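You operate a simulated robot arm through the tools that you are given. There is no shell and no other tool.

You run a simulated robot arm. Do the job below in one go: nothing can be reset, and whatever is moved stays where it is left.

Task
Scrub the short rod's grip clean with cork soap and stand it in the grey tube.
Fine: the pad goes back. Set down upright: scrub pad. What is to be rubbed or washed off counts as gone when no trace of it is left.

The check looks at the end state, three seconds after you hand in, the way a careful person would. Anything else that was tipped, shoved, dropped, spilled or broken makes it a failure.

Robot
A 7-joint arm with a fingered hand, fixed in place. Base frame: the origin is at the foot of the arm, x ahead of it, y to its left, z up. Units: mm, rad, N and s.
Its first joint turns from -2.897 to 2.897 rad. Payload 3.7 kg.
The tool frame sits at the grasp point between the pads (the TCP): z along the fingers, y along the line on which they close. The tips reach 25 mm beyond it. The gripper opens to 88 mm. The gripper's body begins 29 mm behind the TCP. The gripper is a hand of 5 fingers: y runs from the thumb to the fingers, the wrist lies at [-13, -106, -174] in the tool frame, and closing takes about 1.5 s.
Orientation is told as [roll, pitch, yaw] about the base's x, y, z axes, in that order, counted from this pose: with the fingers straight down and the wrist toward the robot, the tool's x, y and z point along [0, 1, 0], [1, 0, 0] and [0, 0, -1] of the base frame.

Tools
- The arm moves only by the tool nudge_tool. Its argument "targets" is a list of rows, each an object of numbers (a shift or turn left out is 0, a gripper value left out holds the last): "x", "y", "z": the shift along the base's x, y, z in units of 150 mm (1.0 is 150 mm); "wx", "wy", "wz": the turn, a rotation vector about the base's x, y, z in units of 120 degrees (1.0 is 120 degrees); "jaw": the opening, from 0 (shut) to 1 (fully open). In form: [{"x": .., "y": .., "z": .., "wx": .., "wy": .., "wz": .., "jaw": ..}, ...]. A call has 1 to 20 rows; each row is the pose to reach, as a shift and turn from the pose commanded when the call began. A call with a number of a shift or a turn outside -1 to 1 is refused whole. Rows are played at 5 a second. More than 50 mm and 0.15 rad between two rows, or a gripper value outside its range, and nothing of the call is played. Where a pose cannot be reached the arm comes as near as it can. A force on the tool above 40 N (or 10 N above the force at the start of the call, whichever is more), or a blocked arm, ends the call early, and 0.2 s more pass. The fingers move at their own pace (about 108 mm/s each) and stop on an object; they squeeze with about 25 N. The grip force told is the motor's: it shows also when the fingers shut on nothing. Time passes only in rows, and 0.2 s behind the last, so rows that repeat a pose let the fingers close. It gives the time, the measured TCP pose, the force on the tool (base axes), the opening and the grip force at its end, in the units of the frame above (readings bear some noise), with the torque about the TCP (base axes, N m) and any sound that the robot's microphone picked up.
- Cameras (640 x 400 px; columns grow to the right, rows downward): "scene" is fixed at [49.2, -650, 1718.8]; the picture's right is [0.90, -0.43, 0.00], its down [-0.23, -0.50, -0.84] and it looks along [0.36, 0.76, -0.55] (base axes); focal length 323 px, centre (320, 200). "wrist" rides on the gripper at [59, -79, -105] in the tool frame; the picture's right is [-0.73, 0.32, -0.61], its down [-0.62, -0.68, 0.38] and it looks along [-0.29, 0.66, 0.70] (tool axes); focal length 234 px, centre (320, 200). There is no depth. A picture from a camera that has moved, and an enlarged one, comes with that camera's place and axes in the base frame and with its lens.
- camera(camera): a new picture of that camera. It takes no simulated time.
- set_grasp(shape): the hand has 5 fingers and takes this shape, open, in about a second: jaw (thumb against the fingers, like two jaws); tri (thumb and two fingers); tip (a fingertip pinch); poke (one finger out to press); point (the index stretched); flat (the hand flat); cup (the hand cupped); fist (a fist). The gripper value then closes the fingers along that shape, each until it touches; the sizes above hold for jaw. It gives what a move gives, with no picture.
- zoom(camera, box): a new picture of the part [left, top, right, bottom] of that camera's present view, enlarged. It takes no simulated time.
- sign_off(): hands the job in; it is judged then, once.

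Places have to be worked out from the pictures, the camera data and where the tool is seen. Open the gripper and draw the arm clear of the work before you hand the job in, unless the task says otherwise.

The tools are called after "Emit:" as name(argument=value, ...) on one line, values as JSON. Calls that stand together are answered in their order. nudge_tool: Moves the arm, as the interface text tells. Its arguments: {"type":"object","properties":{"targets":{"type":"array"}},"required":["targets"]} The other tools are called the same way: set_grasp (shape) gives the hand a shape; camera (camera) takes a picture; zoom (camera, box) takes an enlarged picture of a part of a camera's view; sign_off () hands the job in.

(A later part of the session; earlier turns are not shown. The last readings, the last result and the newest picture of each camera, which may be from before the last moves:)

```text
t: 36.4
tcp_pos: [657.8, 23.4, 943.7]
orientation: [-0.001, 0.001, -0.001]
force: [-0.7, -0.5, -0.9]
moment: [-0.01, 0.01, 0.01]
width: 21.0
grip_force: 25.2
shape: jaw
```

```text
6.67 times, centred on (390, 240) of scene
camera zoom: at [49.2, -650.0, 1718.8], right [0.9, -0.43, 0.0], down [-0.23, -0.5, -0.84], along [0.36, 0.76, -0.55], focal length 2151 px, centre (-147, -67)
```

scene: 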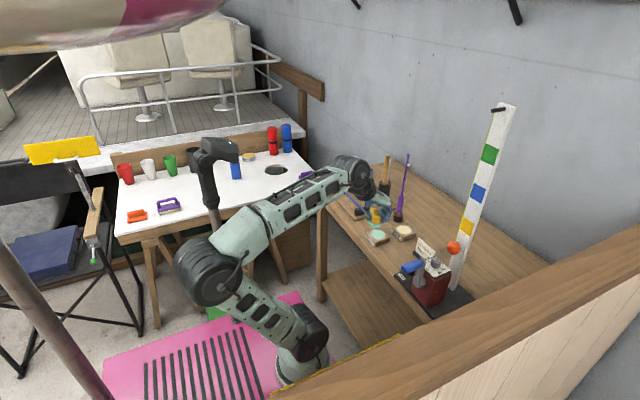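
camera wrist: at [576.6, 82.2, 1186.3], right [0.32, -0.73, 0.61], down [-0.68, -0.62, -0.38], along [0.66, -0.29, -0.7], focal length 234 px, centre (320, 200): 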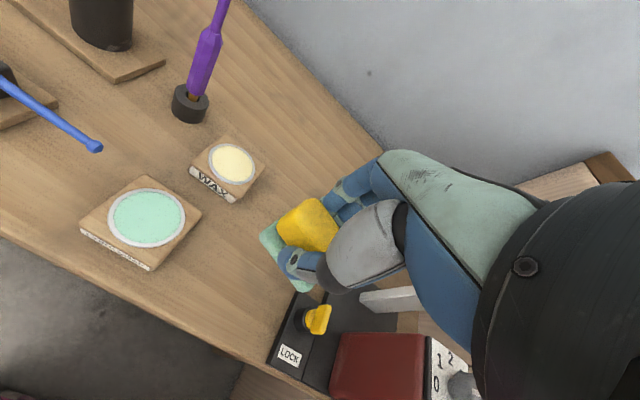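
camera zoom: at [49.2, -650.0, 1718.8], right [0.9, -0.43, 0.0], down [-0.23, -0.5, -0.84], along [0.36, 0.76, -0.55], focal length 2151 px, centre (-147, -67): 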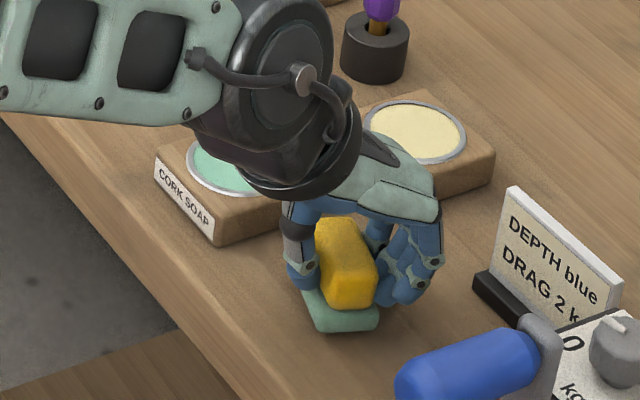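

The pad looks slightly yawed relative to how it stood. I'll zoom in more to measure that before releasing.

Emit:
zoom(camera="scene", box=[378, 235, 410, 260])

Emit:
zoom(camera="wrist", box=[220, 160, 400, 320])

```text
16.00 times, centred on (394, 248) of scene
camera zoom: at [49.2, -650.0, 1718.8], right [0.9, -0.43, 0.0], down [-0.23, -0.5, -0.84], along [0.36, 0.76, -0.55], focal length 5161 px, centre (-864, -560)
```

zoom: 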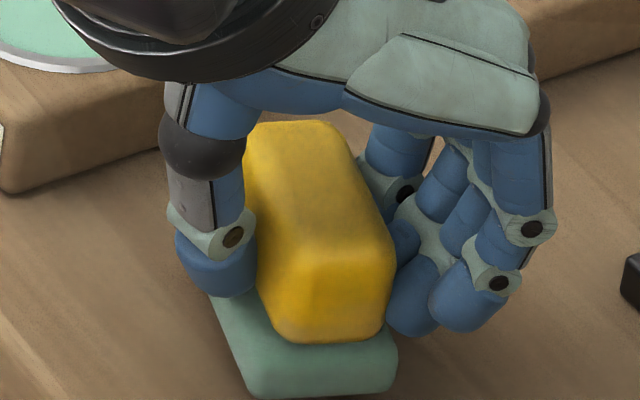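

```text
2.50 times, centred on (310, 240) of wrist
camera zoom: at [578.2, 82.4, 1049.3], right [0.32, -0.73, 0.61], down [-0.68, -0.62, -0.38], along [0.66, -0.29, -0.7], focal length 585 px, centre (345, 100)
```

zoom: 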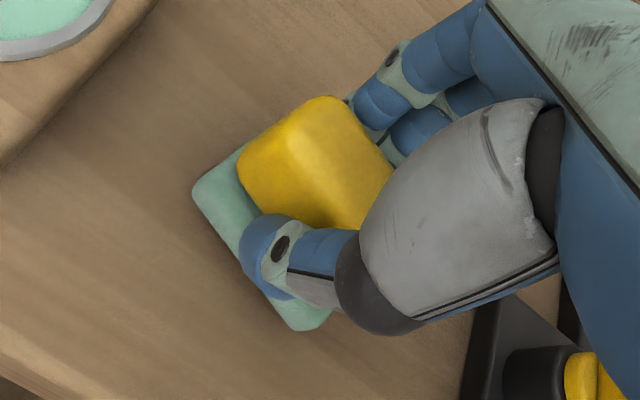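

The pad has turned about -17° in the grip. I'll raise it slightly, rotate the tool +17° to square it, then lower gently.

Emit:
nudge_tool(targets=[{"z": 0.03}, {"z": 0.03, "wz": 0.05}, {"z": 0.03, "wz": 0.1}, {"z": 0.03, "wz": 0.142}, {"z": 0.01, "wz": 0.142}, {"z": 0.0, "wz": 0.142}, {"z": -0.006, "wz": 0.142}])

Emit:
zoom(camera="scene", box=[378, 235, 410, 260])

Emit:
zoom(camera="wrist", box=[220, 160, 400, 320])

```text
t: 38.0
tcp_pos: [657.0, 22.4, 941.9]
orientation: [0.0, 0.001, 0.297]
force: [0.0, 0.6, -0.3]
moment: [-0.01, 0.0, 0.0]
width: 20.7
grip_force: 24.4
shape: jaw
```

```text
16.00 times, centred on (394, 248) of scene
camera zoom: at [49.2, -650.0, 1718.8], right [0.9, -0.43, 0.0], down [-0.23, -0.5, -0.84], along [0.36, 0.76, -0.55], focal length 5161 px, centre (-864, -560)
```

zoom: 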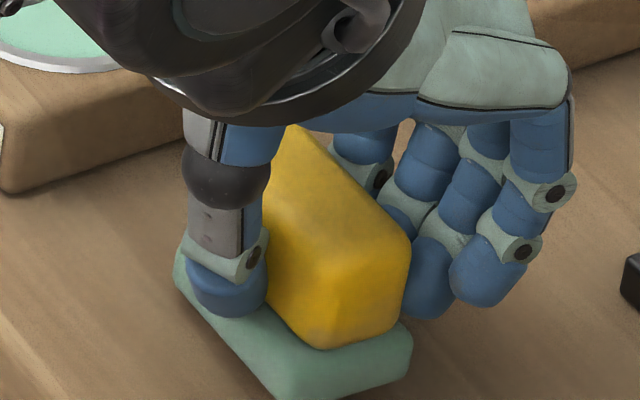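

```text
2.50 times, centred on (310, 240) of wrist
camera zoom: at [563.9, 56.2, 1048.7], right [0.52, -0.6, 0.61], down [-0.47, -0.8, -0.38], along [0.71, -0.08, -0.7], focal length 585 px, centre (345, 100)
```

zoom: 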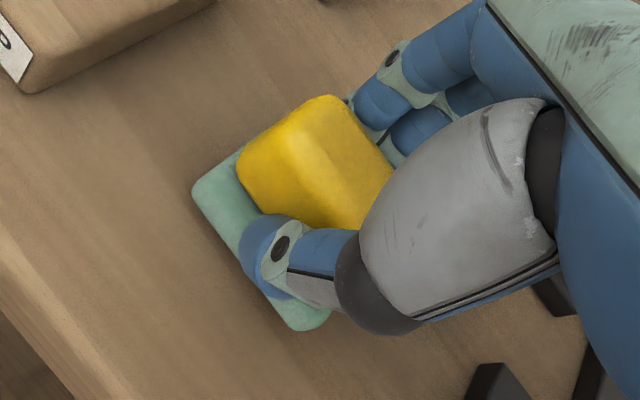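

It's squared up now. I'll ease down in small steps until I feel contact.

Emit:
nudge_tool(targets=[{"z": -0.01}, {"z": -0.02}, {"z": -0.025}])

```text
t: 38.8
tcp_pos: [657.7, 22.5, 940.3]
orientation: [0.001, -0.001, 0.296]
force: [-0.8, 0.4, 10.7]
moment: [0.11, -0.16, 0.01]
width: 21.1
grip_force: 25.2
shape: jaw
```

Contact at TCP z≈940 with 10.7 N. I'll ease off slightly and open the fingers.

Emit:
nudge_tool(targets=[{"z": 0.006}, {"z": 0.006, "jaw": 0.35}, {"z": 0.006, "jaw": 0.5}, {"z": 0.006, "jaw": 0.65}, {"z": 0.006, "jaw": 0.8}, {"z": 0.006, "jaw": 0.8}, {"z": 0.006, "jaw": 0.8}])

Emit:
zoom(camera="scene", box=[370, 230, 410, 260])

Emit:
zoom(camera="wrist", box=[220, 160, 400, 320])

```text
t: 40.4
tcp_pos: [657.2, 24.1, 939.5]
orientation: [0.002, -0.001, 0.295]
force: [0.0, 0.5, 1.0]
moment: [0.02, 0.01, 0.01]
width: 70.1
grip_force: 0.0
shape: jaw
```

```text
13.33 times, centred on (390, 245) of scene
camera zoom: at [49.2, -650.0, 1718.8], right [0.9, -0.43, 0.0], down [-0.23, -0.5, -0.84], along [0.36, 0.76, -0.55], focal length 4301 px, centre (-613, -400)
```

zoom: 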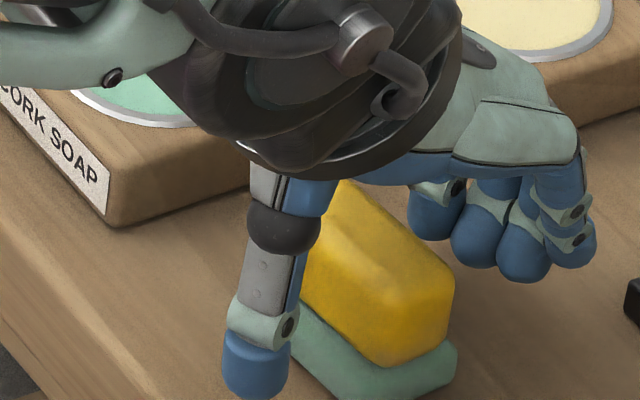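

```text
2.50 times, centred on (310, 240) of wrist
camera zoom: at [563.8, 56.6, 1045.7], right [0.52, -0.6, 0.61], down [-0.47, -0.8, -0.38], along [0.71, -0.08, -0.7], focal length 585 px, centre (345, 100)
```

zoom: 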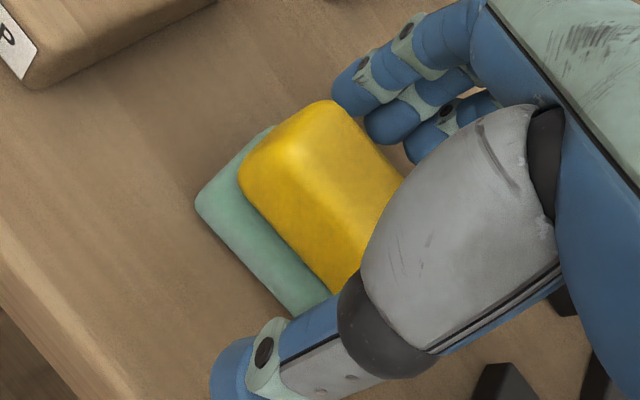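

The pad stands flat and free. I'll lift straight up, unwind the yaw and check the pad's place.

Emit:
nudge_tool(targets=[{"z": 0.1}, {"z": 0.25}, {"z": 0.5}, {"z": 0.75}, {"z": 1.0}, {"z": 1.0, "wz": -0.05}, {"z": 1.0, "wz": -0.1}, {"z": 1.0, "wz": -0.142}, {"z": 1.0, "wz": -0.142}])

Emit:
zoom(camera="scene", box=[350, 205, 430, 265])

Emit:
camera(camera="wrist")

```text
t: 42.4
tcp_pos: [657.3, 24.9, 1089.6]
orientation: [-0.001, 0.001, -0.001]
force: [0.2, 0.0, 0.5]
moment: [0.03, -0.02, -0.01]
width: 70.3
grip_force: 0.0
shape: jaw
```

```text
6.67 times, centred on (390, 235) of scene
camera zoom: at [49.2, -650.0, 1718.8], right [0.9, -0.43, 0.0], down [-0.23, -0.5, -0.84], along [0.36, 0.76, -0.55], focal length 2151 px, centre (-147, -33)
```

zoom: 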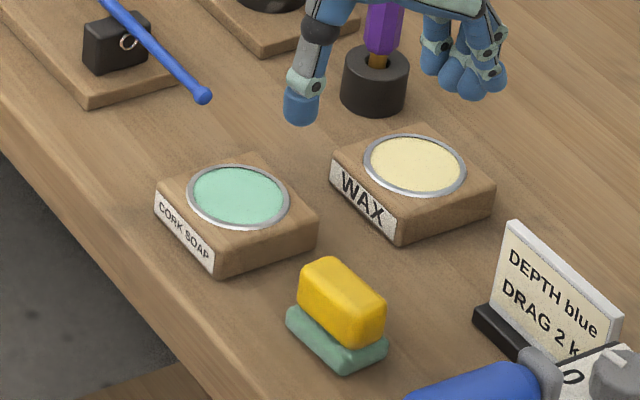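

```text
taken
camera wrist: at [577.2, 83.7, 1196.6], right [0.32, -0.73, 0.61], down [-0.68, -0.62, -0.38], along [0.66, -0.29, -0.7], focal length 234 px, centre (320, 200)
```

wrist: 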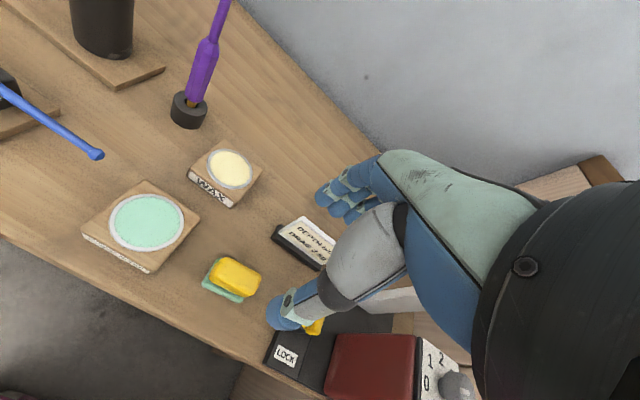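

The pad is back exactly where it stood. Before grasping the rod I need the finger spread, so I'll zoom in on the open hand.

Emit:
zoom(camera="scene", box=[375, 200, 415, 230])

Emit:
zoom(camera="wrist", box=[250, 140, 420, 340])

```text
13.33 times, centred on (395, 215) of scene
camera zoom: at [49.2, -650.0, 1718.8], right [0.9, -0.43, 0.0], down [-0.23, -0.5, -0.84], along [0.36, 0.76, -0.55], focal length 4301 px, centre (-680, 0)
```

zoom: 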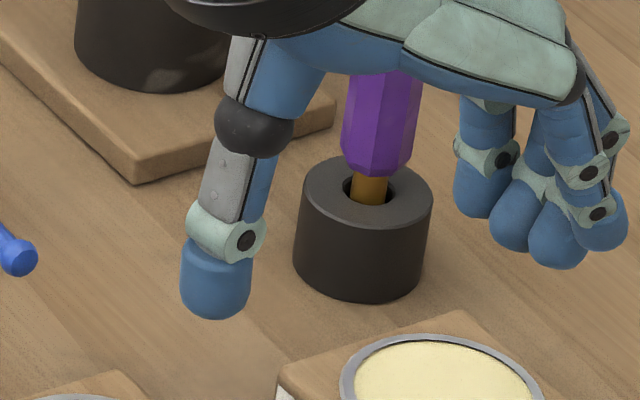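

```text
2.00 times, centred on (335, 240) of wrist
camera zoom: at [577.2, 83.7, 1196.6], right [0.32, -0.73, 0.61], down [-0.68, -0.62, -0.38], along [0.66, -0.29, -0.7], focal length 468 px, centre (290, 120)
```

zoom: 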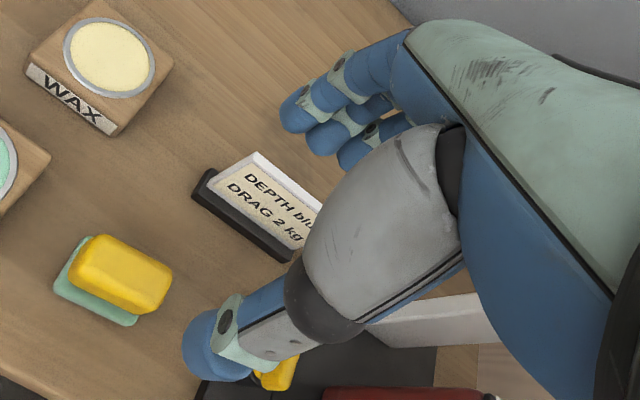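

Index and thumb oppose each other, while the other fingers extend toward -y. I'll grip the blue shaft just beyond the cork (y≈448), clear of the rest at y≈486 and the ring at y≈360. First I'll go above it.

Emit:
nudge_tool(targets=[{"y": 0.25}, {"y": 0.5}, {"y": 0.75}, {"y": 1.0}])

Emit:
nudge_tool(targets=[{"y": 0.25}, {"y": 0.5}, {"y": 0.75}, {"y": 1.0}])

Emit:
nudge_tool(targets=[{"y": 0.25}, {"y": 0.5, "x": 0.07}, {"y": 0.7, "x": 0.137, "z": -0.1}, {"y": 0.833, "x": 0.137, "z": -0.25}, {"y": 0.833, "x": 0.137, "z": -0.27}, {"y": 0.833, "x": 0.137, "z": -0.27}])

Emit:
camera(camera="wrist")

Emit:
zoom(camera="wrist", box=[180, 140, 400, 340])

Emit:
zoom(camera="scene", box=[310, 140, 390, 210])

```text
t: 43.4
tcp_pos: [655.1, 174.1, 1089.6]
orientation: [0.0, 0.0, 0.0]
force: [-0.3, -1.1, 0.2]
moment: [0.02, 0.01, -0.02]
width: 70.0
grip_force: 0.0
shape: jaw
```

```text
t: 44.4
tcp_pos: [656.3, 323.1, 1088.3]
orientation: [0.001, 0.0, 0.001]
force: [0.5, 0.3, 0.7]
moment: [-0.01, -0.01, 0.04]
width: 70.1
grip_force: 0.1
shape: jaw
```

```text
t: 45.8
tcp_pos: [677.4, 448.9, 1048.3]
orientation: [0.0, -0.001, -0.001]
force: [-0.3, 0.5, -0.2]
moment: [-0.05, -0.02, 0.02]
width: 70.2
grip_force: 0.1
shape: jaw
```

```text
taken
camera wrist: at [598.2, 507.4, 1155.1], right [0.32, -0.73, 0.61], down [-0.68, -0.62, -0.38], along [0.66, -0.29, -0.7], focal length 234 px, centre (320, 200)
```

wrist: 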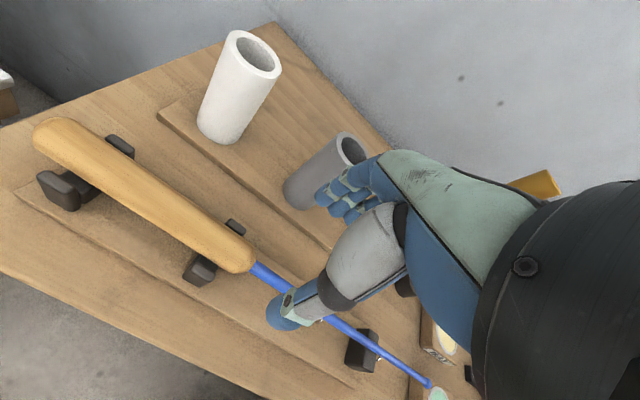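

```text
2.00 times, centred on (290, 240) of wrist
camera zoom: at [598.2, 507.4, 1155.1], right [0.32, -0.73, 0.61], down [-0.68, -0.62, -0.38], along [0.66, -0.29, -0.7], focal length 468 px, centre (380, 120)
```

zoom: 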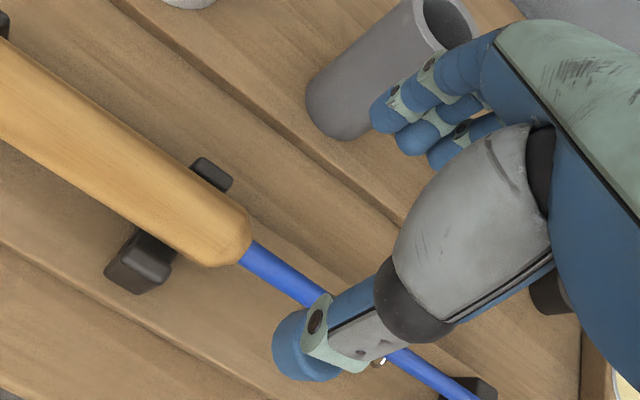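

```text
5.71 times, centred on (350, 175) of scene
camera zoom: at [49.2, -650.0, 1718.8], right [0.9, -0.43, 0.0], down [-0.23, -0.5, -0.84], along [0.36, 0.76, -0.55], focal length 1843 px, centre (149, 343)
```

zoom: 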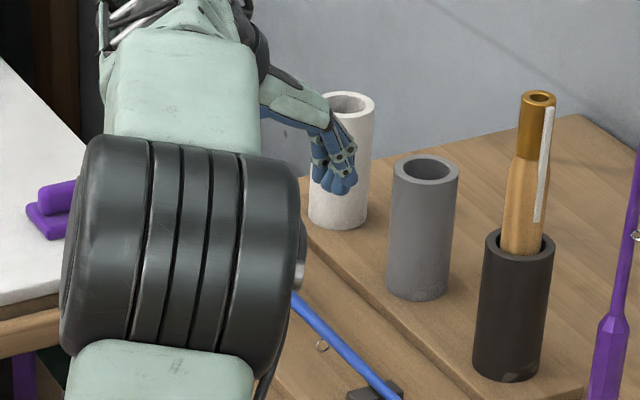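

The rod's blue shaft is at x≈679 with the cork ending at y≈455. I'll descend over it to about z 950 with TCP y≈444, with the fingers straddling the shaft.

Emit:
nudge_tool(targets=[{"x": 0.013, "y": -0.027, "z": -0.15, "jaw": 0.7}, {"x": 0.013, "y": -0.027, "z": -0.3}, {"x": 0.013, "y": -0.027, "z": -0.42}, {"x": 0.013, "y": -0.027, "z": -0.5}, {"x": 0.013, "y": -0.027, "z": -0.5}])

Emit:
zoom(camera="wrist", box=[180, 140, 400, 340])

Emit:
zoom(camera="scene", box=[310, 150, 390, 220])

```text
t: 47.0
tcp_pos: [680.6, 444.2, 973.6]
orientation: [-0.001, -0.001, -0.001]
force: [0.4, 0.0, 0.0]
moment: [0.0, -0.04, -0.01]
width: 61.9
grip_force: 0.0
shape: jaw
```

```text
2.00 times, centred on (290, 240) of wrist
camera zoom: at [600.0, 503.2, 1080.2], right [0.32, -0.73, 0.61], down [-0.68, -0.62, -0.38], along [0.66, -0.29, -0.7], focal length 468 px, centre (380, 120)
```

zoom: 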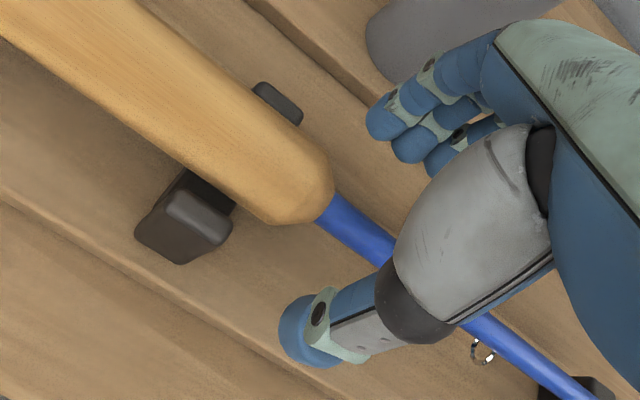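

```text
5.71 times, centred on (350, 185) of scene
camera zoom: at [49.2, -650.0, 1718.8], right [0.9, -0.43, 0.0], down [-0.23, -0.5, -0.84], along [0.36, 0.76, -0.55], focal length 1843 px, centre (149, 286)
```

zoom: 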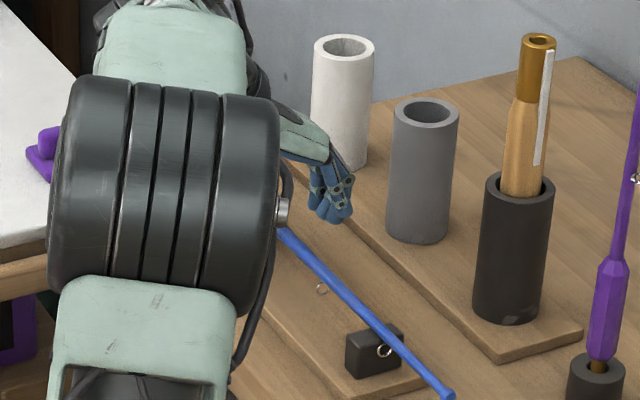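

The shaft is centred between thumb and fingers at x≈679. I'll go down to z≈950 and close.

Emit:
nudge_tool(targets=[{"z": -0.08}, {"z": -0.13}, {"z": -0.165}, {"z": -0.165, "jaw": 0.5}, {"z": -0.165, "jaw": 0.3}, {"z": -0.165, "jaw": 0.15}, {"z": -0.165, "jaw": 0.0}, {"z": -0.165, "jaw": 0.0}, {"z": -0.165, "jaw": 0.0}, {"z": -0.165, "jaw": 0.0}, {"z": -0.165, "jaw": 0.0}])

Emit:
zoom(camera="wrist", box=[180, 140, 400, 340])

Emit:
zoom(camera="scene", box=[310, 150, 390, 220])

```text
t: 49.4
tcp_pos: [679.0, 445.2, 949.2]
orientation: [0.0, 0.001, 0.001]
force: [-4.5, -0.3, 0.5]
moment: [0.03, 0.0, 0.11]
width: 0.0
grip_force: 24.8
shape: jaw
```

```text
2.00 times, centred on (290, 240) of wrist
camera zoom: at [599.4, 503.4, 1055.8], right [0.32, -0.73, 0.61], down [-0.68, -0.62, -0.38], along [0.66, -0.29, -0.7], focal length 468 px, centre (380, 120)
```

zoom: 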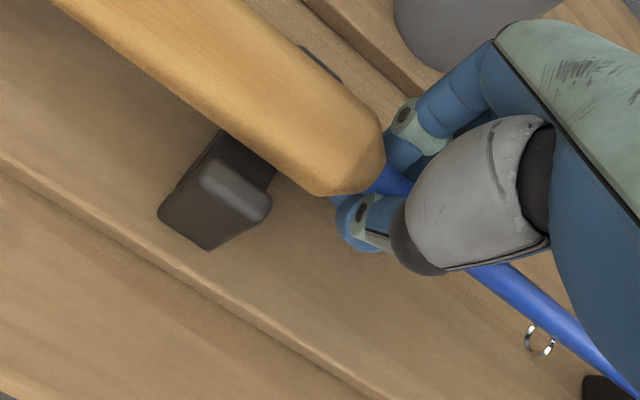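

```text
5.71 times, centred on (350, 185) of scene
camera zoom: at [49.2, -650.0, 1718.8], right [0.9, -0.43, 0.0], down [-0.23, -0.5, -0.84], along [0.36, 0.76, -0.55], focal length 1843 px, centre (149, 286)
```

zoom: 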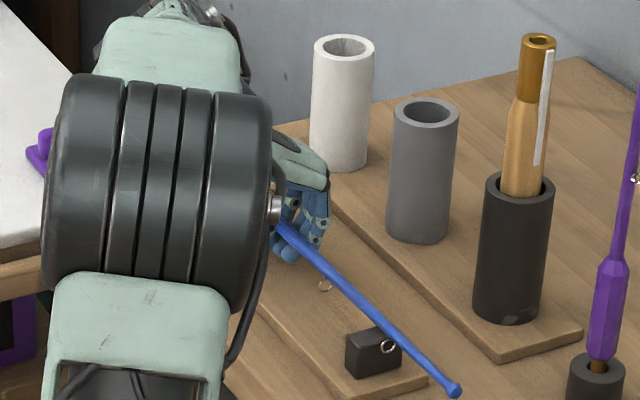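

The reading says width 0 although the shaft is between the fingers, so the grip may be under the shaft rather than on it. I'll look closer.

Emit:
zoom(camera="wrist", box=[310, 170, 400, 260])

Emit:
zoom(camera="scene", box=[335, 165, 375, 205])

```text
4.44 times, centred on (355, 215) of wrist
camera zoom: at [599.4, 503.4, 1055.8], right [0.32, -0.73, 0.61], down [-0.68, -0.62, -0.38], along [0.66, -0.29, -0.7], focal length 1041 px, centre (164, 133)
```

zoom: 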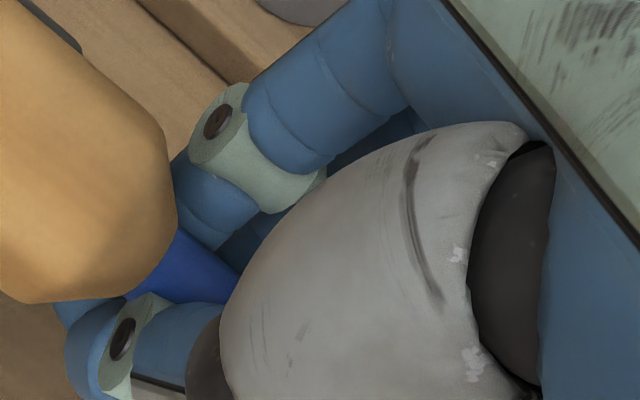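

```text
10.00 times, centred on (355, 185) of scene
camera zoom: at [49.2, -650.0, 1718.8], right [0.9, -0.43, 0.0], down [-0.23, -0.5, -0.84], along [0.36, 0.76, -0.55], focal length 3226 px, centre (-30, 350)
```

zoom: 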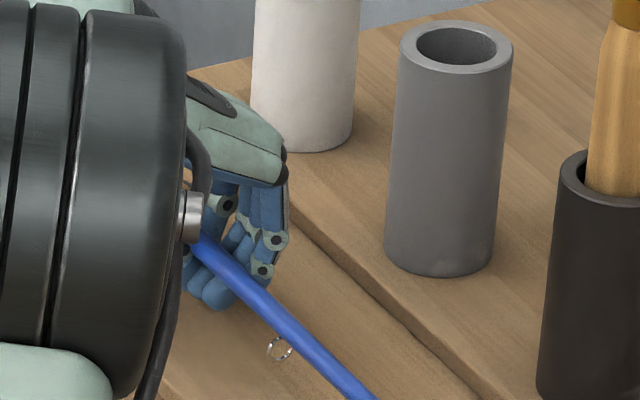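

The fingertips have curled under the shaft, which sits about 8 mm higher than I assumed (z≈957). I'll open, rise about 17 mm, shift slightly away from the cork end and close again.

Emit:
nudge_tool(targets=[{"jaw": 0.2}, {"jaw": 0.4}, {"jaw": 0.6}, {"jaw": 0.6}, {"jaw": 0.6}, {"z": 0.06, "y": -0.03}, {"z": 0.12, "y": -0.03}, {"z": 0.12, "y": -0.03}])

Emit:
zoom(camera="wrist", box=[180, 140, 400, 340])

Emit:
zoom(camera="scene", box=[335, 165, 395, 225])

```text
t: 51.2
tcp_pos: [678.0, 439.2, 967.6]
orientation: [0.002, -0.001, 0.001]
force: [-0.8, 0.3, -0.4]
moment: [0.0, -0.02, 0.01]
width: 52.5
grip_force: 0.1
shape: jaw
```

```text
2.00 times, centred on (290, 240) of wrist
camera zoom: at [599.4, 498.4, 1073.6], right [0.32, -0.73, 0.61], down [-0.68, -0.62, -0.38], along [0.66, -0.29, -0.7], focal length 468 px, centre (380, 120)
```

zoom: 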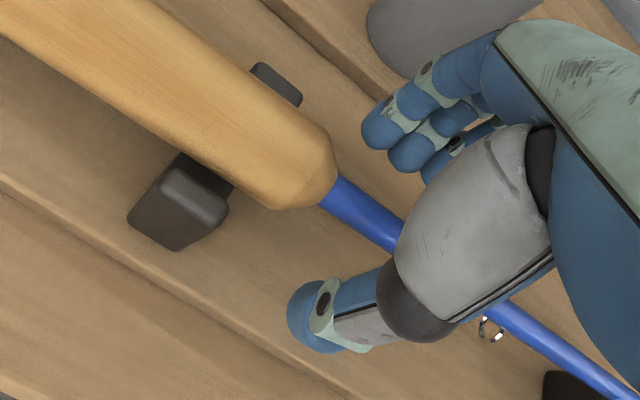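

```text
6.67 times, centred on (365, 195) of scene
camera zoom: at [49.2, -650.0, 1718.8], right [0.9, -0.43, 0.0], down [-0.23, -0.5, -0.84], along [0.36, 0.76, -0.55], focal length 2151 px, centre (20, 233)
```

zoom: 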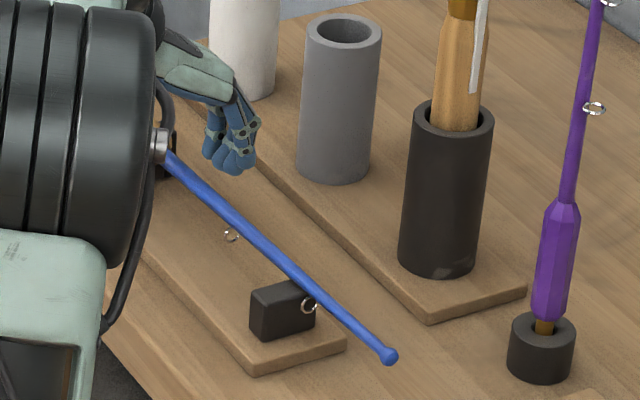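

The shaft centre is about (677, z≈950). TCP is now at 967, so the shaft should be at the fingertip pads. I'll close here.

Emit:
nudge_tool(targets=[{"jaw": 0.4}, {"jaw": 0.25}, {"jaw": 0.12}, {"jaw": 0.0}, {"jaw": 0.0}, {"jaw": 0.0}, {"jaw": 0.0}, {"jaw": 0.0}])

Emit:
zoom(camera="wrist", box=[260, 140, 420, 290])

Emit:
zoom(camera="scene", box=[335, 165, 375, 205])

```text
t: 53.0
tcp_pos: [679.0, 440.0, 967.8]
orientation: [-0.001, 0.002, 0.001]
force: [-0.6, 0.3, 0.1]
moment: [-0.02, 0.03, 0.08]
width: 3.3
grip_force: 24.4
shape: jaw
```

```text
2.67 times, centred on (340, 215) of wrist
camera zoom: at [599.4, 498.5, 1073.5], right [0.32, -0.73, 0.61], down [-0.68, -0.62, -0.38], along [0.66, -0.29, -0.7], focal length 624 px, centre (267, 160)
```

zoom: 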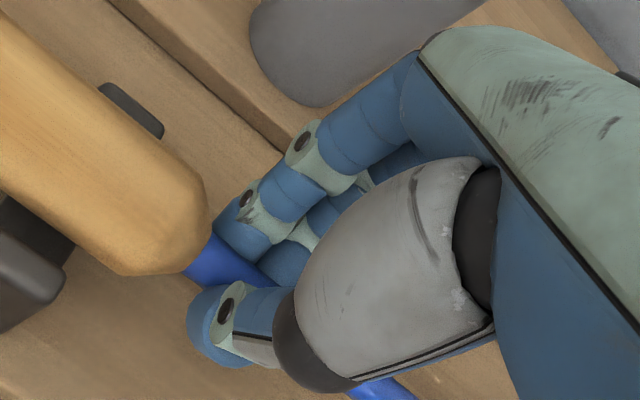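

```text
10.00 times, centred on (355, 185) of scene
camera zoom: at [49.2, -650.0, 1718.8], right [0.9, -0.43, 0.0], down [-0.23, -0.5, -0.84], along [0.36, 0.76, -0.55], focal length 3226 px, centre (-30, 350)
```

zoom: 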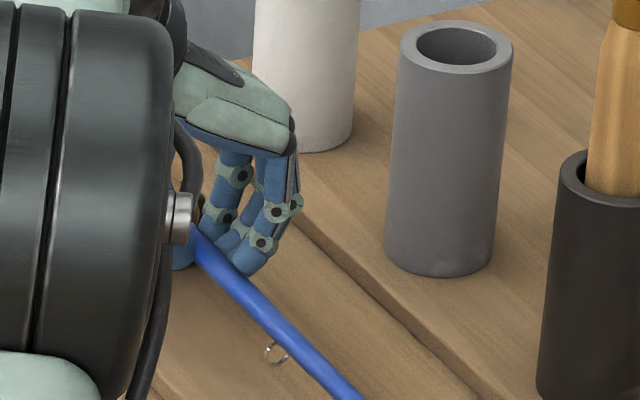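

Now the fingertips pinch the shaft (width 3.3 mm, 24 N). I'll lift a little and check that the rod comes along level.

Emit:
nudge_tool(targets=[{"z": 0.04}, {"z": 0.1}, {"z": 0.18}, {"z": 0.27}, {"z": 0.35}, {"z": 0.35}, {"z": 0.35}])

Emit:
camera(camera="wrist")

Emit:
zoom(camera="scene", box=[310, 140, 400, 230])

```text
t: 54.6
tcp_pos: [679.4, 438.0, 1020.4]
orientation: [0.002, 0.001, -0.001]
force: [0.4, -0.4, -1.1]
moment: [-0.11, 0.03, 0.0]
width: 3.3
grip_force: 24.5
shape: jaw
```

```text
taken
camera wrist: at [600.1, 498.3, 1126.5], right [0.32, -0.73, 0.61], down [-0.68, -0.62, -0.38], along [0.66, -0.29, -0.7], focal length 234 px, centre (320, 200)
```

wrist: 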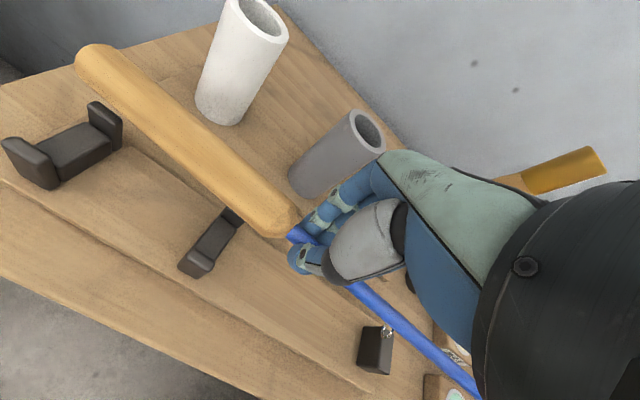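

```text
4.44 times, centred on (355, 185) of scene
camera zoom: at [49.2, -650.0, 1718.8], right [0.9, -0.43, 0.0], down [-0.23, -0.5, -0.84], along [0.36, 0.76, -0.55], focal length 1434 px, centre (164, 267)
```

zoom: 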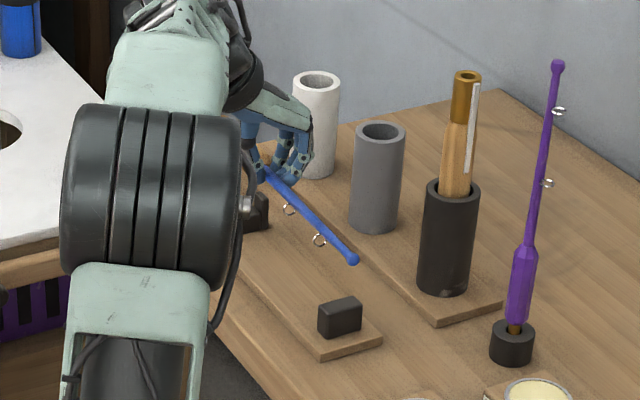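

The rod has lifted off and sagged a little in the grip (butt slightly down and toward +x), which suits the turn to come. I'll lift higher and pull back before rotating.

Emit:
nudge_tool(targets=[{"z": 0.2}, {"z": 0.4}, {"z": 0.6, "x": -0.1}, {"z": 0.8, "x": -0.2}, {"z": 1.0, "x": -0.3}, {"z": 1.0, "x": -0.4}])

Emit:
nudge_tool(targets=[{"z": 0.15}, {"z": 0.3}, {"z": 0.4}, {"z": 0.4}])

Emit:
camera(camera="wrist")

Emit:
camera(camera="scene")

```text
t: 56.0
tcp_pos: [622.1, 438.9, 1168.7]
orientation: [-0.001, 0.002, 0.0]
force: [1.0, 0.0, -0.8]
moment: [-0.1, 0.02, 0.02]
width: 3.1
grip_force: 25.2
shape: jaw
```

```text
t: 57.0
tcp_pos: [621.2, 441.3, 1229.4]
orientation: [-0.001, 0.0, -0.001]
force: [-0.1, 0.0, -1.3]
moment: [-0.07, -0.02, -0.01]
width: 3.4
grip_force: 25.3
shape: jaw
```

```text
taken
camera wrist: at [540.9, 499.3, 1336.3], right [0.32, -0.73, 0.61], down [-0.68, -0.62, -0.38], along [0.66, -0.29, -0.7], focal length 234 px, centre (320, 200)
```

wrist: 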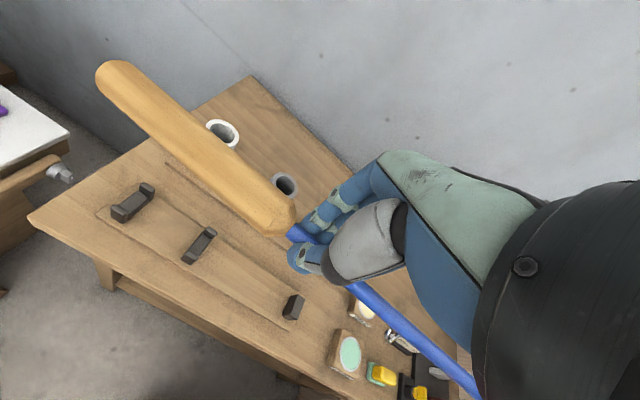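

```text
taken
```

scene: 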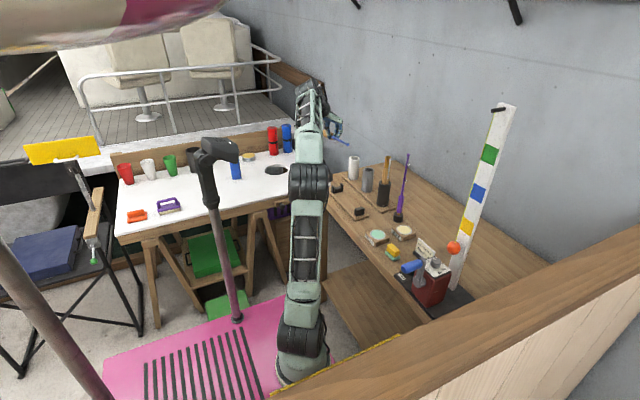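

Now I'll rotate in stages about the (-1,-1,1) axis, so that the butt swings down and the hand points toward +x. First 60°.

Emit:
nudge_tool(targets=[{"wx": -0.036, "wy": -0.036, "wz": 0.036}, {"wx": -0.072, "wy": -0.072, "wz": 0.072}, {"wx": -0.108, "wy": -0.108, "wz": 0.108}, {"wx": -0.144, "wy": -0.144, "wz": 0.144}, {"wx": -0.18, "wy": -0.18, "wz": 0.18}, {"wx": -0.216, "wy": -0.216, "wz": 0.216}, {"wx": -0.252, "wy": -0.252, "wz": 0.252}, {"wx": -0.289, "wy": -0.289, "wz": 0.289}, {"wx": -0.289, "wy": -0.289, "wz": 0.289}])

Emit:
camera(camera="wrist")

Emit:
camera(camera="scene")

```text
t: 59.0
tcp_pos: [618.6, 439.5, 1228.2]
orientation: [-0.788, -0.339, 0.788]
force: [0.8, 0.2, -1.2]
moment: [-0.03, 0.02, -0.02]
width: 3.3
grip_force: 25.1
shape: jaw
```

```text
taken
camera wrist: at [476.5, 461.4, 1235.1], right [0.05, -0.06, 1.0], down [0.01, -1.0, -0.07], along [1.0, 0.01, -0.05], focal length 234 px, centre (320, 200)
```

wrist: 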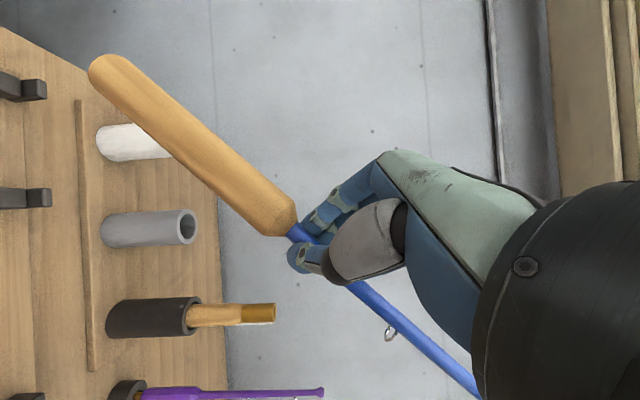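

```text
taken
```

scene: 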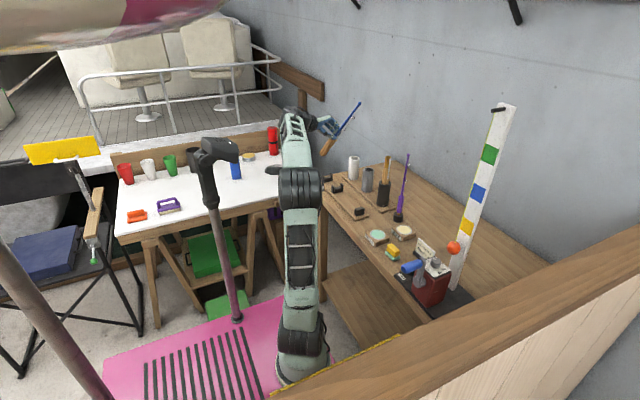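

The rotation works. The wrist camera now looks along +x with image-left being down. I'll zoom both views to check the cork's other faces.

Emit:
zoom(camera="scene", box=[310, 95, 370, 160])

Emit:
zoom(camera="wrist", box=[70, 40, 330, 260])

```text
6.15 times, centred on (340, 128) of scene
camera zoom: at [49.2, -650.0, 1718.8], right [0.9, -0.43, 0.0], down [-0.23, -0.5, -0.84], along [0.36, 0.76, -0.55], focal length 1985 px, centre (197, 646)
```

zoom: 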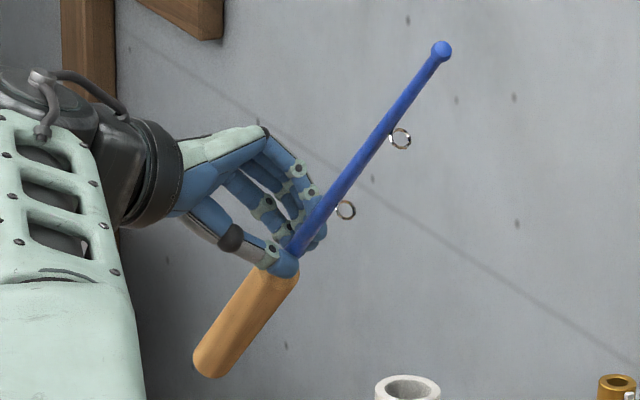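

```text
1.82 times, centred on (200, 150) of wrist
camera zoom: at [476.5, 461.4, 1235.1], right [0.05, -0.06, 1.0], down [0.01, -1.0, -0.07], along [1.0, 0.01, -0.05], focal length 426 px, centre (538, 291)
```

zoom: 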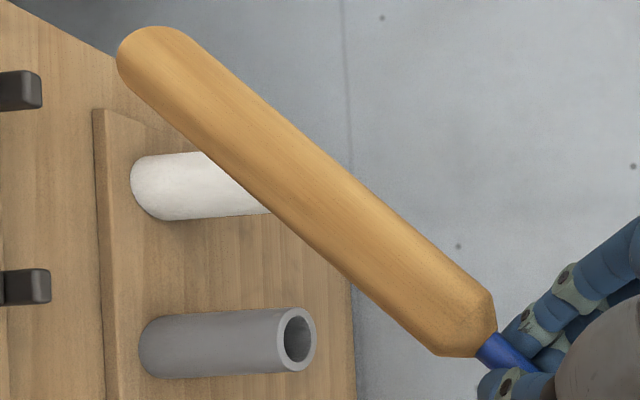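

The cork looks clean from both of these sides. I'll continue with the remaining 60°.

Emit:
nudge_tool(targets=[{"wx": -0.036, "wy": -0.036, "wz": 0.036}, {"wx": -0.072, "wy": -0.072, "wz": 0.072}, {"wx": -0.108, "wy": -0.108, "wz": 0.108}, {"wx": -0.144, "wy": -0.144, "wz": 0.144}, {"wx": -0.18, "wy": -0.18, "wz": 0.18}, {"wx": -0.216, "wy": -0.216, "wz": 0.216}, {"wx": -0.252, "wy": -0.252, "wz": 0.252}, {"wx": -0.289, "wy": -0.289, "wz": 0.289}, {"wx": -0.289, "wy": -0.289, "wz": 0.289}])

Emit:
camera(camera="wrist")

Emit:
camera(camera="scene")

Emit:
zoom(camera="scene", box=[300, 80, 370, 170])

```text
t: 61.0
tcp_pos: [620.2, 439.6, 1229.3]
orientation: [-1.574, 0.004, 1.573]
force: [0.6, -1.1, -1.0]
moment: [-0.02, 0.05, -0.02]
width: 3.5
grip_force: 24.6
shape: jaw
```

```text
taken
camera wrist: at [514.5, 360.3, 1172.0], right [-0.61, 0.32, 0.72], down [0.38, -0.68, 0.63], along [0.69, 0.66, 0.29], focal length 234 px, centre (320, 200)
```

wrist: 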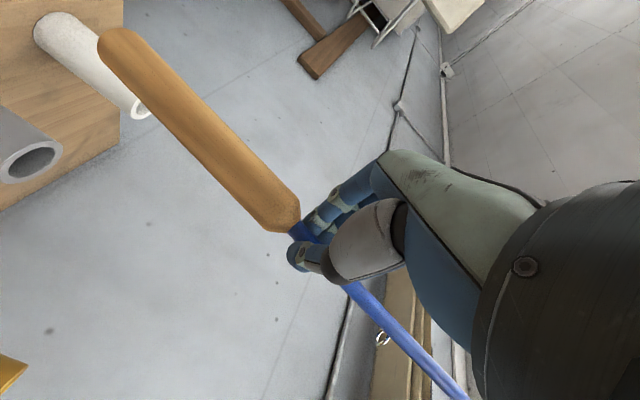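

```text
taken
```

scene: 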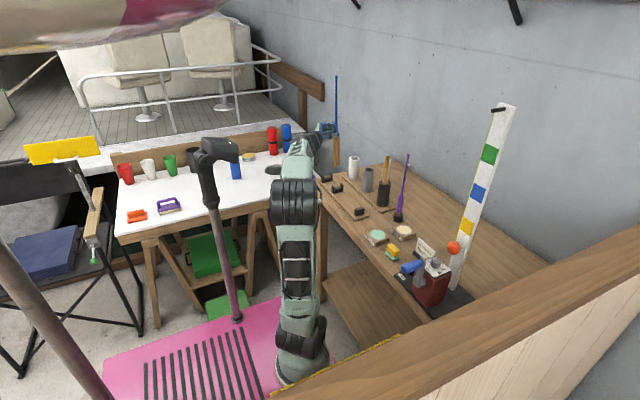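

```text
4.44 times, centred on (335, 125) of scene
camera zoom: at [49.2, -650.0, 1718.8], right [0.9, -0.43, 0.0], down [-0.23, -0.5, -0.84], along [0.36, 0.76, -0.55], focal length 1434 px, centre (253, 533)
```

zoom: 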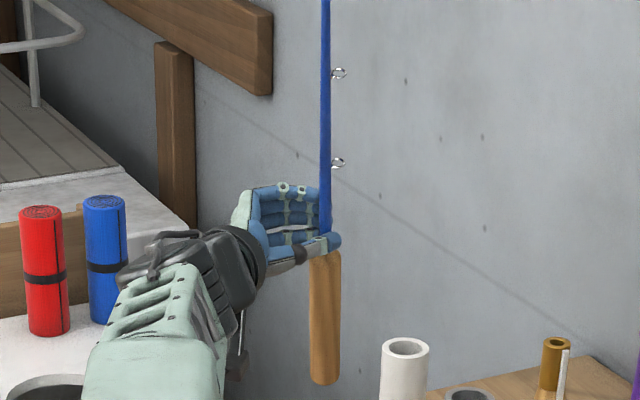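

The rod is about 19° off vertical, with its butt leaning toward (+x,+y). I'll apply a correcting rotation of 18.9° about (-0.855,0.519,0) and check.

Emit:
nudge_tool(targets=[{"wx": -0.045, "wy": 0.027}, {"wx": -0.09, "wy": 0.054}, {"wx": -0.135, "wy": 0.082}, {"wx": -0.135, "wy": 0.082}])

Emit:
camera(camera="wrist")

Emit:
zoom(camera="scene", box=[300, 70, 370, 170])

```text
t: 62.0
tcp_pos: [619.8, 440.3, 1228.7]
orientation: [-1.394, 0.283, 1.6]
force: [1.3, 0.2, -0.5]
moment: [0.01, 0.02, 0.02]
width: 3.7
grip_force: 25.2
shape: jaw
```

```text
taken
camera wrist: at [508.0, 350.1, 1214.9], right [-0.48, 0.53, 0.7], down [0.5, -0.49, 0.72], along [0.72, 0.7, -0.03], focal length 234 px, centre (320, 200)
```

wrist: 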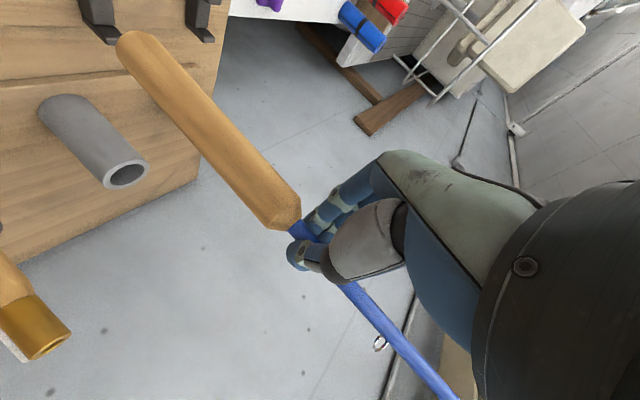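

```text
4.00 times, centred on (335, 120) of scene
camera zoom: at [49.2, -650.0, 1718.8], right [0.9, -0.43, 0.0], down [-0.23, -0.5, -0.84], along [0.36, 0.76, -0.55], focal length 1290 px, centre (260, 520)
```

zoom: 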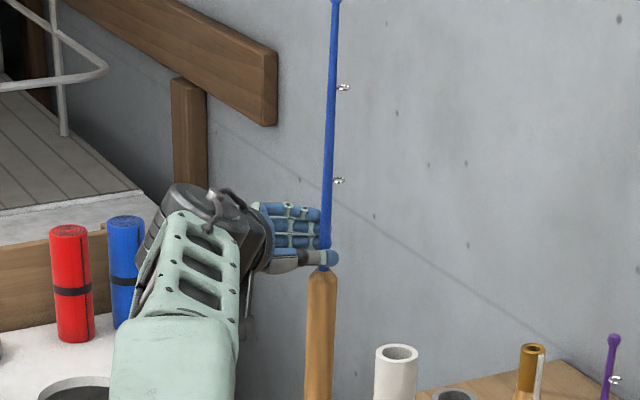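

The rod now hangs vertical (butt ≈ (631,442,1048)). The cork's originally far (+x) face has not been seen yet, so I'll yaw the hand about +75° here in free space to show it to the scene camera.

Emit:
nudge_tool(targets=[{"wz": 0.06}, {"wz": 0.12}, {"wz": 0.18}, {"wz": 0.24}, {"wz": 0.3}, {"wz": 0.36}, {"wz": 0.42}, {"wz": 0.48}, {"wz": 0.54}, {"wz": 0.6}, {"wz": 0.6}])

Emit:
camera(camera="scene")

Emit:
zoom(camera="scene", box=[310, 100, 370, 180])

```text
t: 64.4
tcp_pos: [618.5, 440.0, 1230.4]
orientation: [-1.385, 0.283, 2.477]
force: [-0.6, 0.3, -0.6]
moment: [-0.01, 0.03, 0.02]
width: 3.5
grip_force: 24.9
shape: jaw
out of reach, approached as far as the arm can: row 8, 9, 10, 11
```

```text
taken
```

scene: 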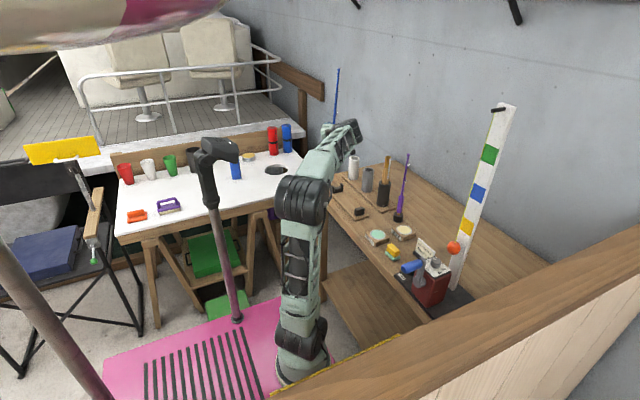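

```text
5.00 times, centred on (340, 140) of scene
camera zoom: at [49.2, -650.0, 1718.8], right [0.9, -0.43, 0.0], down [-0.23, -0.5, -0.84], along [0.36, 0.76, -0.55], focal length 1613 px, centre (220, 500)
```

zoom: 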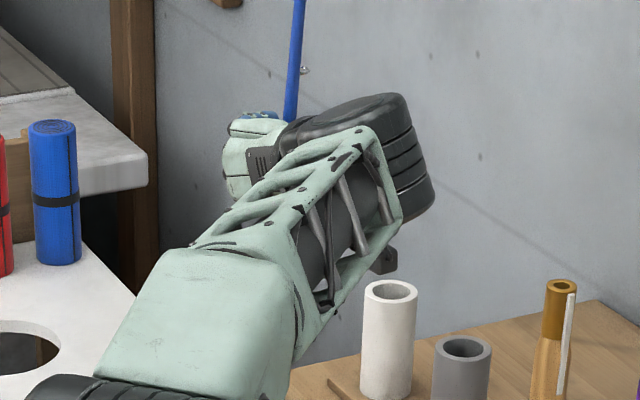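

The joint limit and the arm block that view. I'll go back, then roll the hand about its pointing axis instead, so the rod goes horizontal with that face turned up.

Emit:
nudge_tool(targets=[{"wz": -0.1}, {"wz": -0.15}, {"wz": -0.2}, {"wz": -0.26}, {"wz": -0.32}, {"wz": -0.38}, {"wz": -0.44}, {"wz": -0.5}, {"wz": -0.55}, {"wz": -0.6}, {"wz": -0.6}])

```text
refused: row 1 steps farther than a row can; nothing moved
```

Emit:
nudge_tool(targets=[{"wz": -0.06}, {"wz": -0.12}, {"wz": -0.18}, {"wz": -0.24}, {"wz": -0.3}, {"wz": -0.36}, {"wz": -0.42}, {"wz": -0.48}, {"wz": -0.54}, {"wz": -0.6}, {"wz": -0.6}])

Emit:
nudge_tool(targets=[{"wx": 0.065}, {"wx": 0.13}, {"wx": 0.195}, {"wx": 0.26}, {"wx": 0.325}, {"wx": 0.39}, {"wx": 0.455}, {"wx": 0.52}, {"wx": 0.585}, {"wx": 0.65}, {"wx": 0.715}, {"wx": 0.78}, {"wx": 0.78}])

Emit:
camera(camera="scene")

Emit:
zoom(camera="scene", box=[295, 90, 365, 160])

```text
t: 66.8
tcp_pos: [619.1, 439.6, 1228.9]
orientation: [-1.386, 0.282, 1.218]
force: [-0.7, 0.9, -1.4]
moment: [0.03, 0.05, 0.02]
width: 3.4
grip_force: 25.0
shape: jaw
```

```text
t: 69.6
tcp_pos: [619.5, 439.3, 1230.1]
orientation: [-0.345, -1.161, 0.591]
force: [0.7, -0.6, -0.4]
moment: [-0.07, 0.01, -0.01]
width: 3.4
grip_force: 24.9
shape: jaw
```

```text
taken
```

scene: 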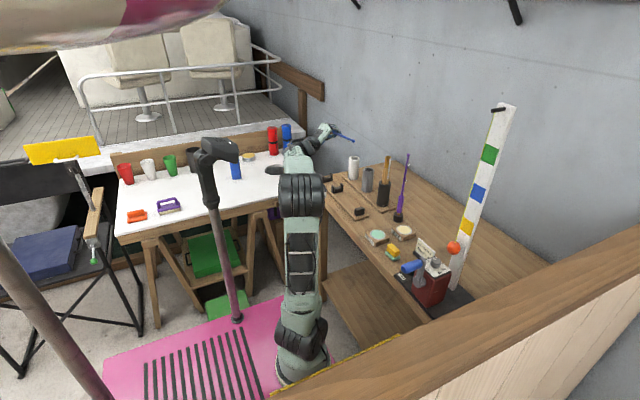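

```text
5.71 times, centred on (330, 125) of scene
camera zoom: at [49.2, -650.0, 1718.8], right [0.9, -0.43, 0.0], down [-0.23, -0.5, -0.84], along [0.36, 0.76, -0.55], focal length 1843 px, centre (263, 629)
```

zoom: 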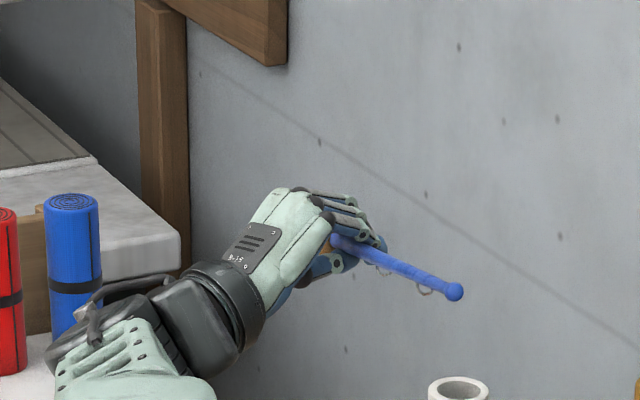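

The hand hides the cork from this angle. I'll yaw by -55° so the cork extends sideways to the camera's view.

Emit:
nudge_tool(targets=[{"wz": -0.065}, {"wz": -0.13}, {"wz": -0.195}, {"wz": -0.26}, {"wz": -0.325}, {"wz": -0.39}, {"wz": -0.455}, {"wz": -0.455}])

Emit:
zoom(camera="scene", box=[295, 90, 375, 160])

```text
t: 71.4
tcp_pos: [620.4, 439.8, 1229.4]
orientation: [-0.346, -1.161, -0.361]
force: [-0.4, 0.6, -0.3]
moment: [-0.01, 0.07, -0.01]
width: 3.3
grip_force: 24.6
shape: jaw
```

```text
5.71 times, centred on (335, 125) of scene
camera zoom: at [49.2, -650.0, 1718.8], right [0.9, -0.43, 0.0], down [-0.23, -0.5, -0.84], along [0.36, 0.76, -0.55], focal length 1843 px, centre (234, 629)
```

zoom: 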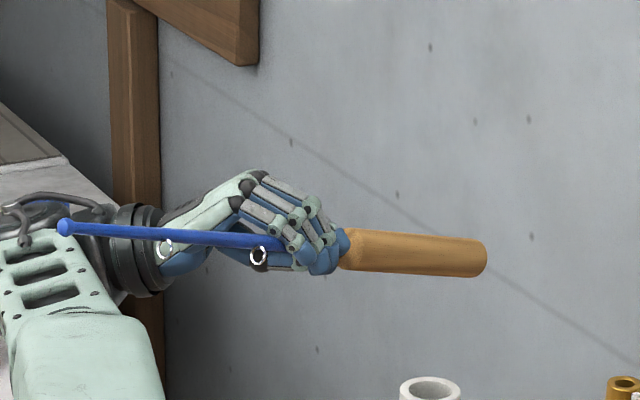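

Now the finger-side face of the cork (the original +x side) faces the camera. I'll zoom in on it.

Emit:
zoom(camera="scene", box=[350, 122, 384, 144])

Emit:
camera(camera="wrist")

```text
16.00 times, centred on (367, 133) of scene
camera zoom: at [49.2, -650.0, 1718.8], right [0.9, -0.43, 0.0], down [-0.23, -0.5, -0.84], along [0.36, 0.76, -0.55], focal length 5161 px, centre (-432, 1272)
```

zoom: 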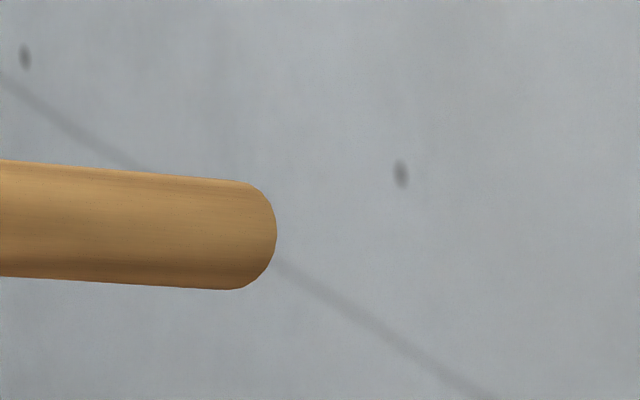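

```text
taken
camera wrist: at [555.1, 561.4, 1189.9], right [-0.75, -0.23, 0.62], down [-0.38, -0.62, -0.68], along [0.54, -0.75, 0.38], focal length 234 px, centre (320, 200)
```

wrist: 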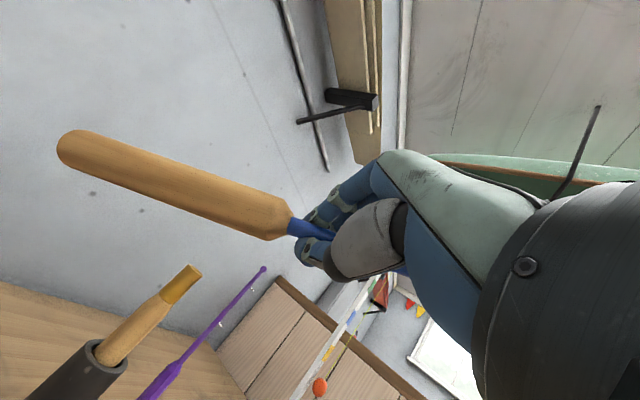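

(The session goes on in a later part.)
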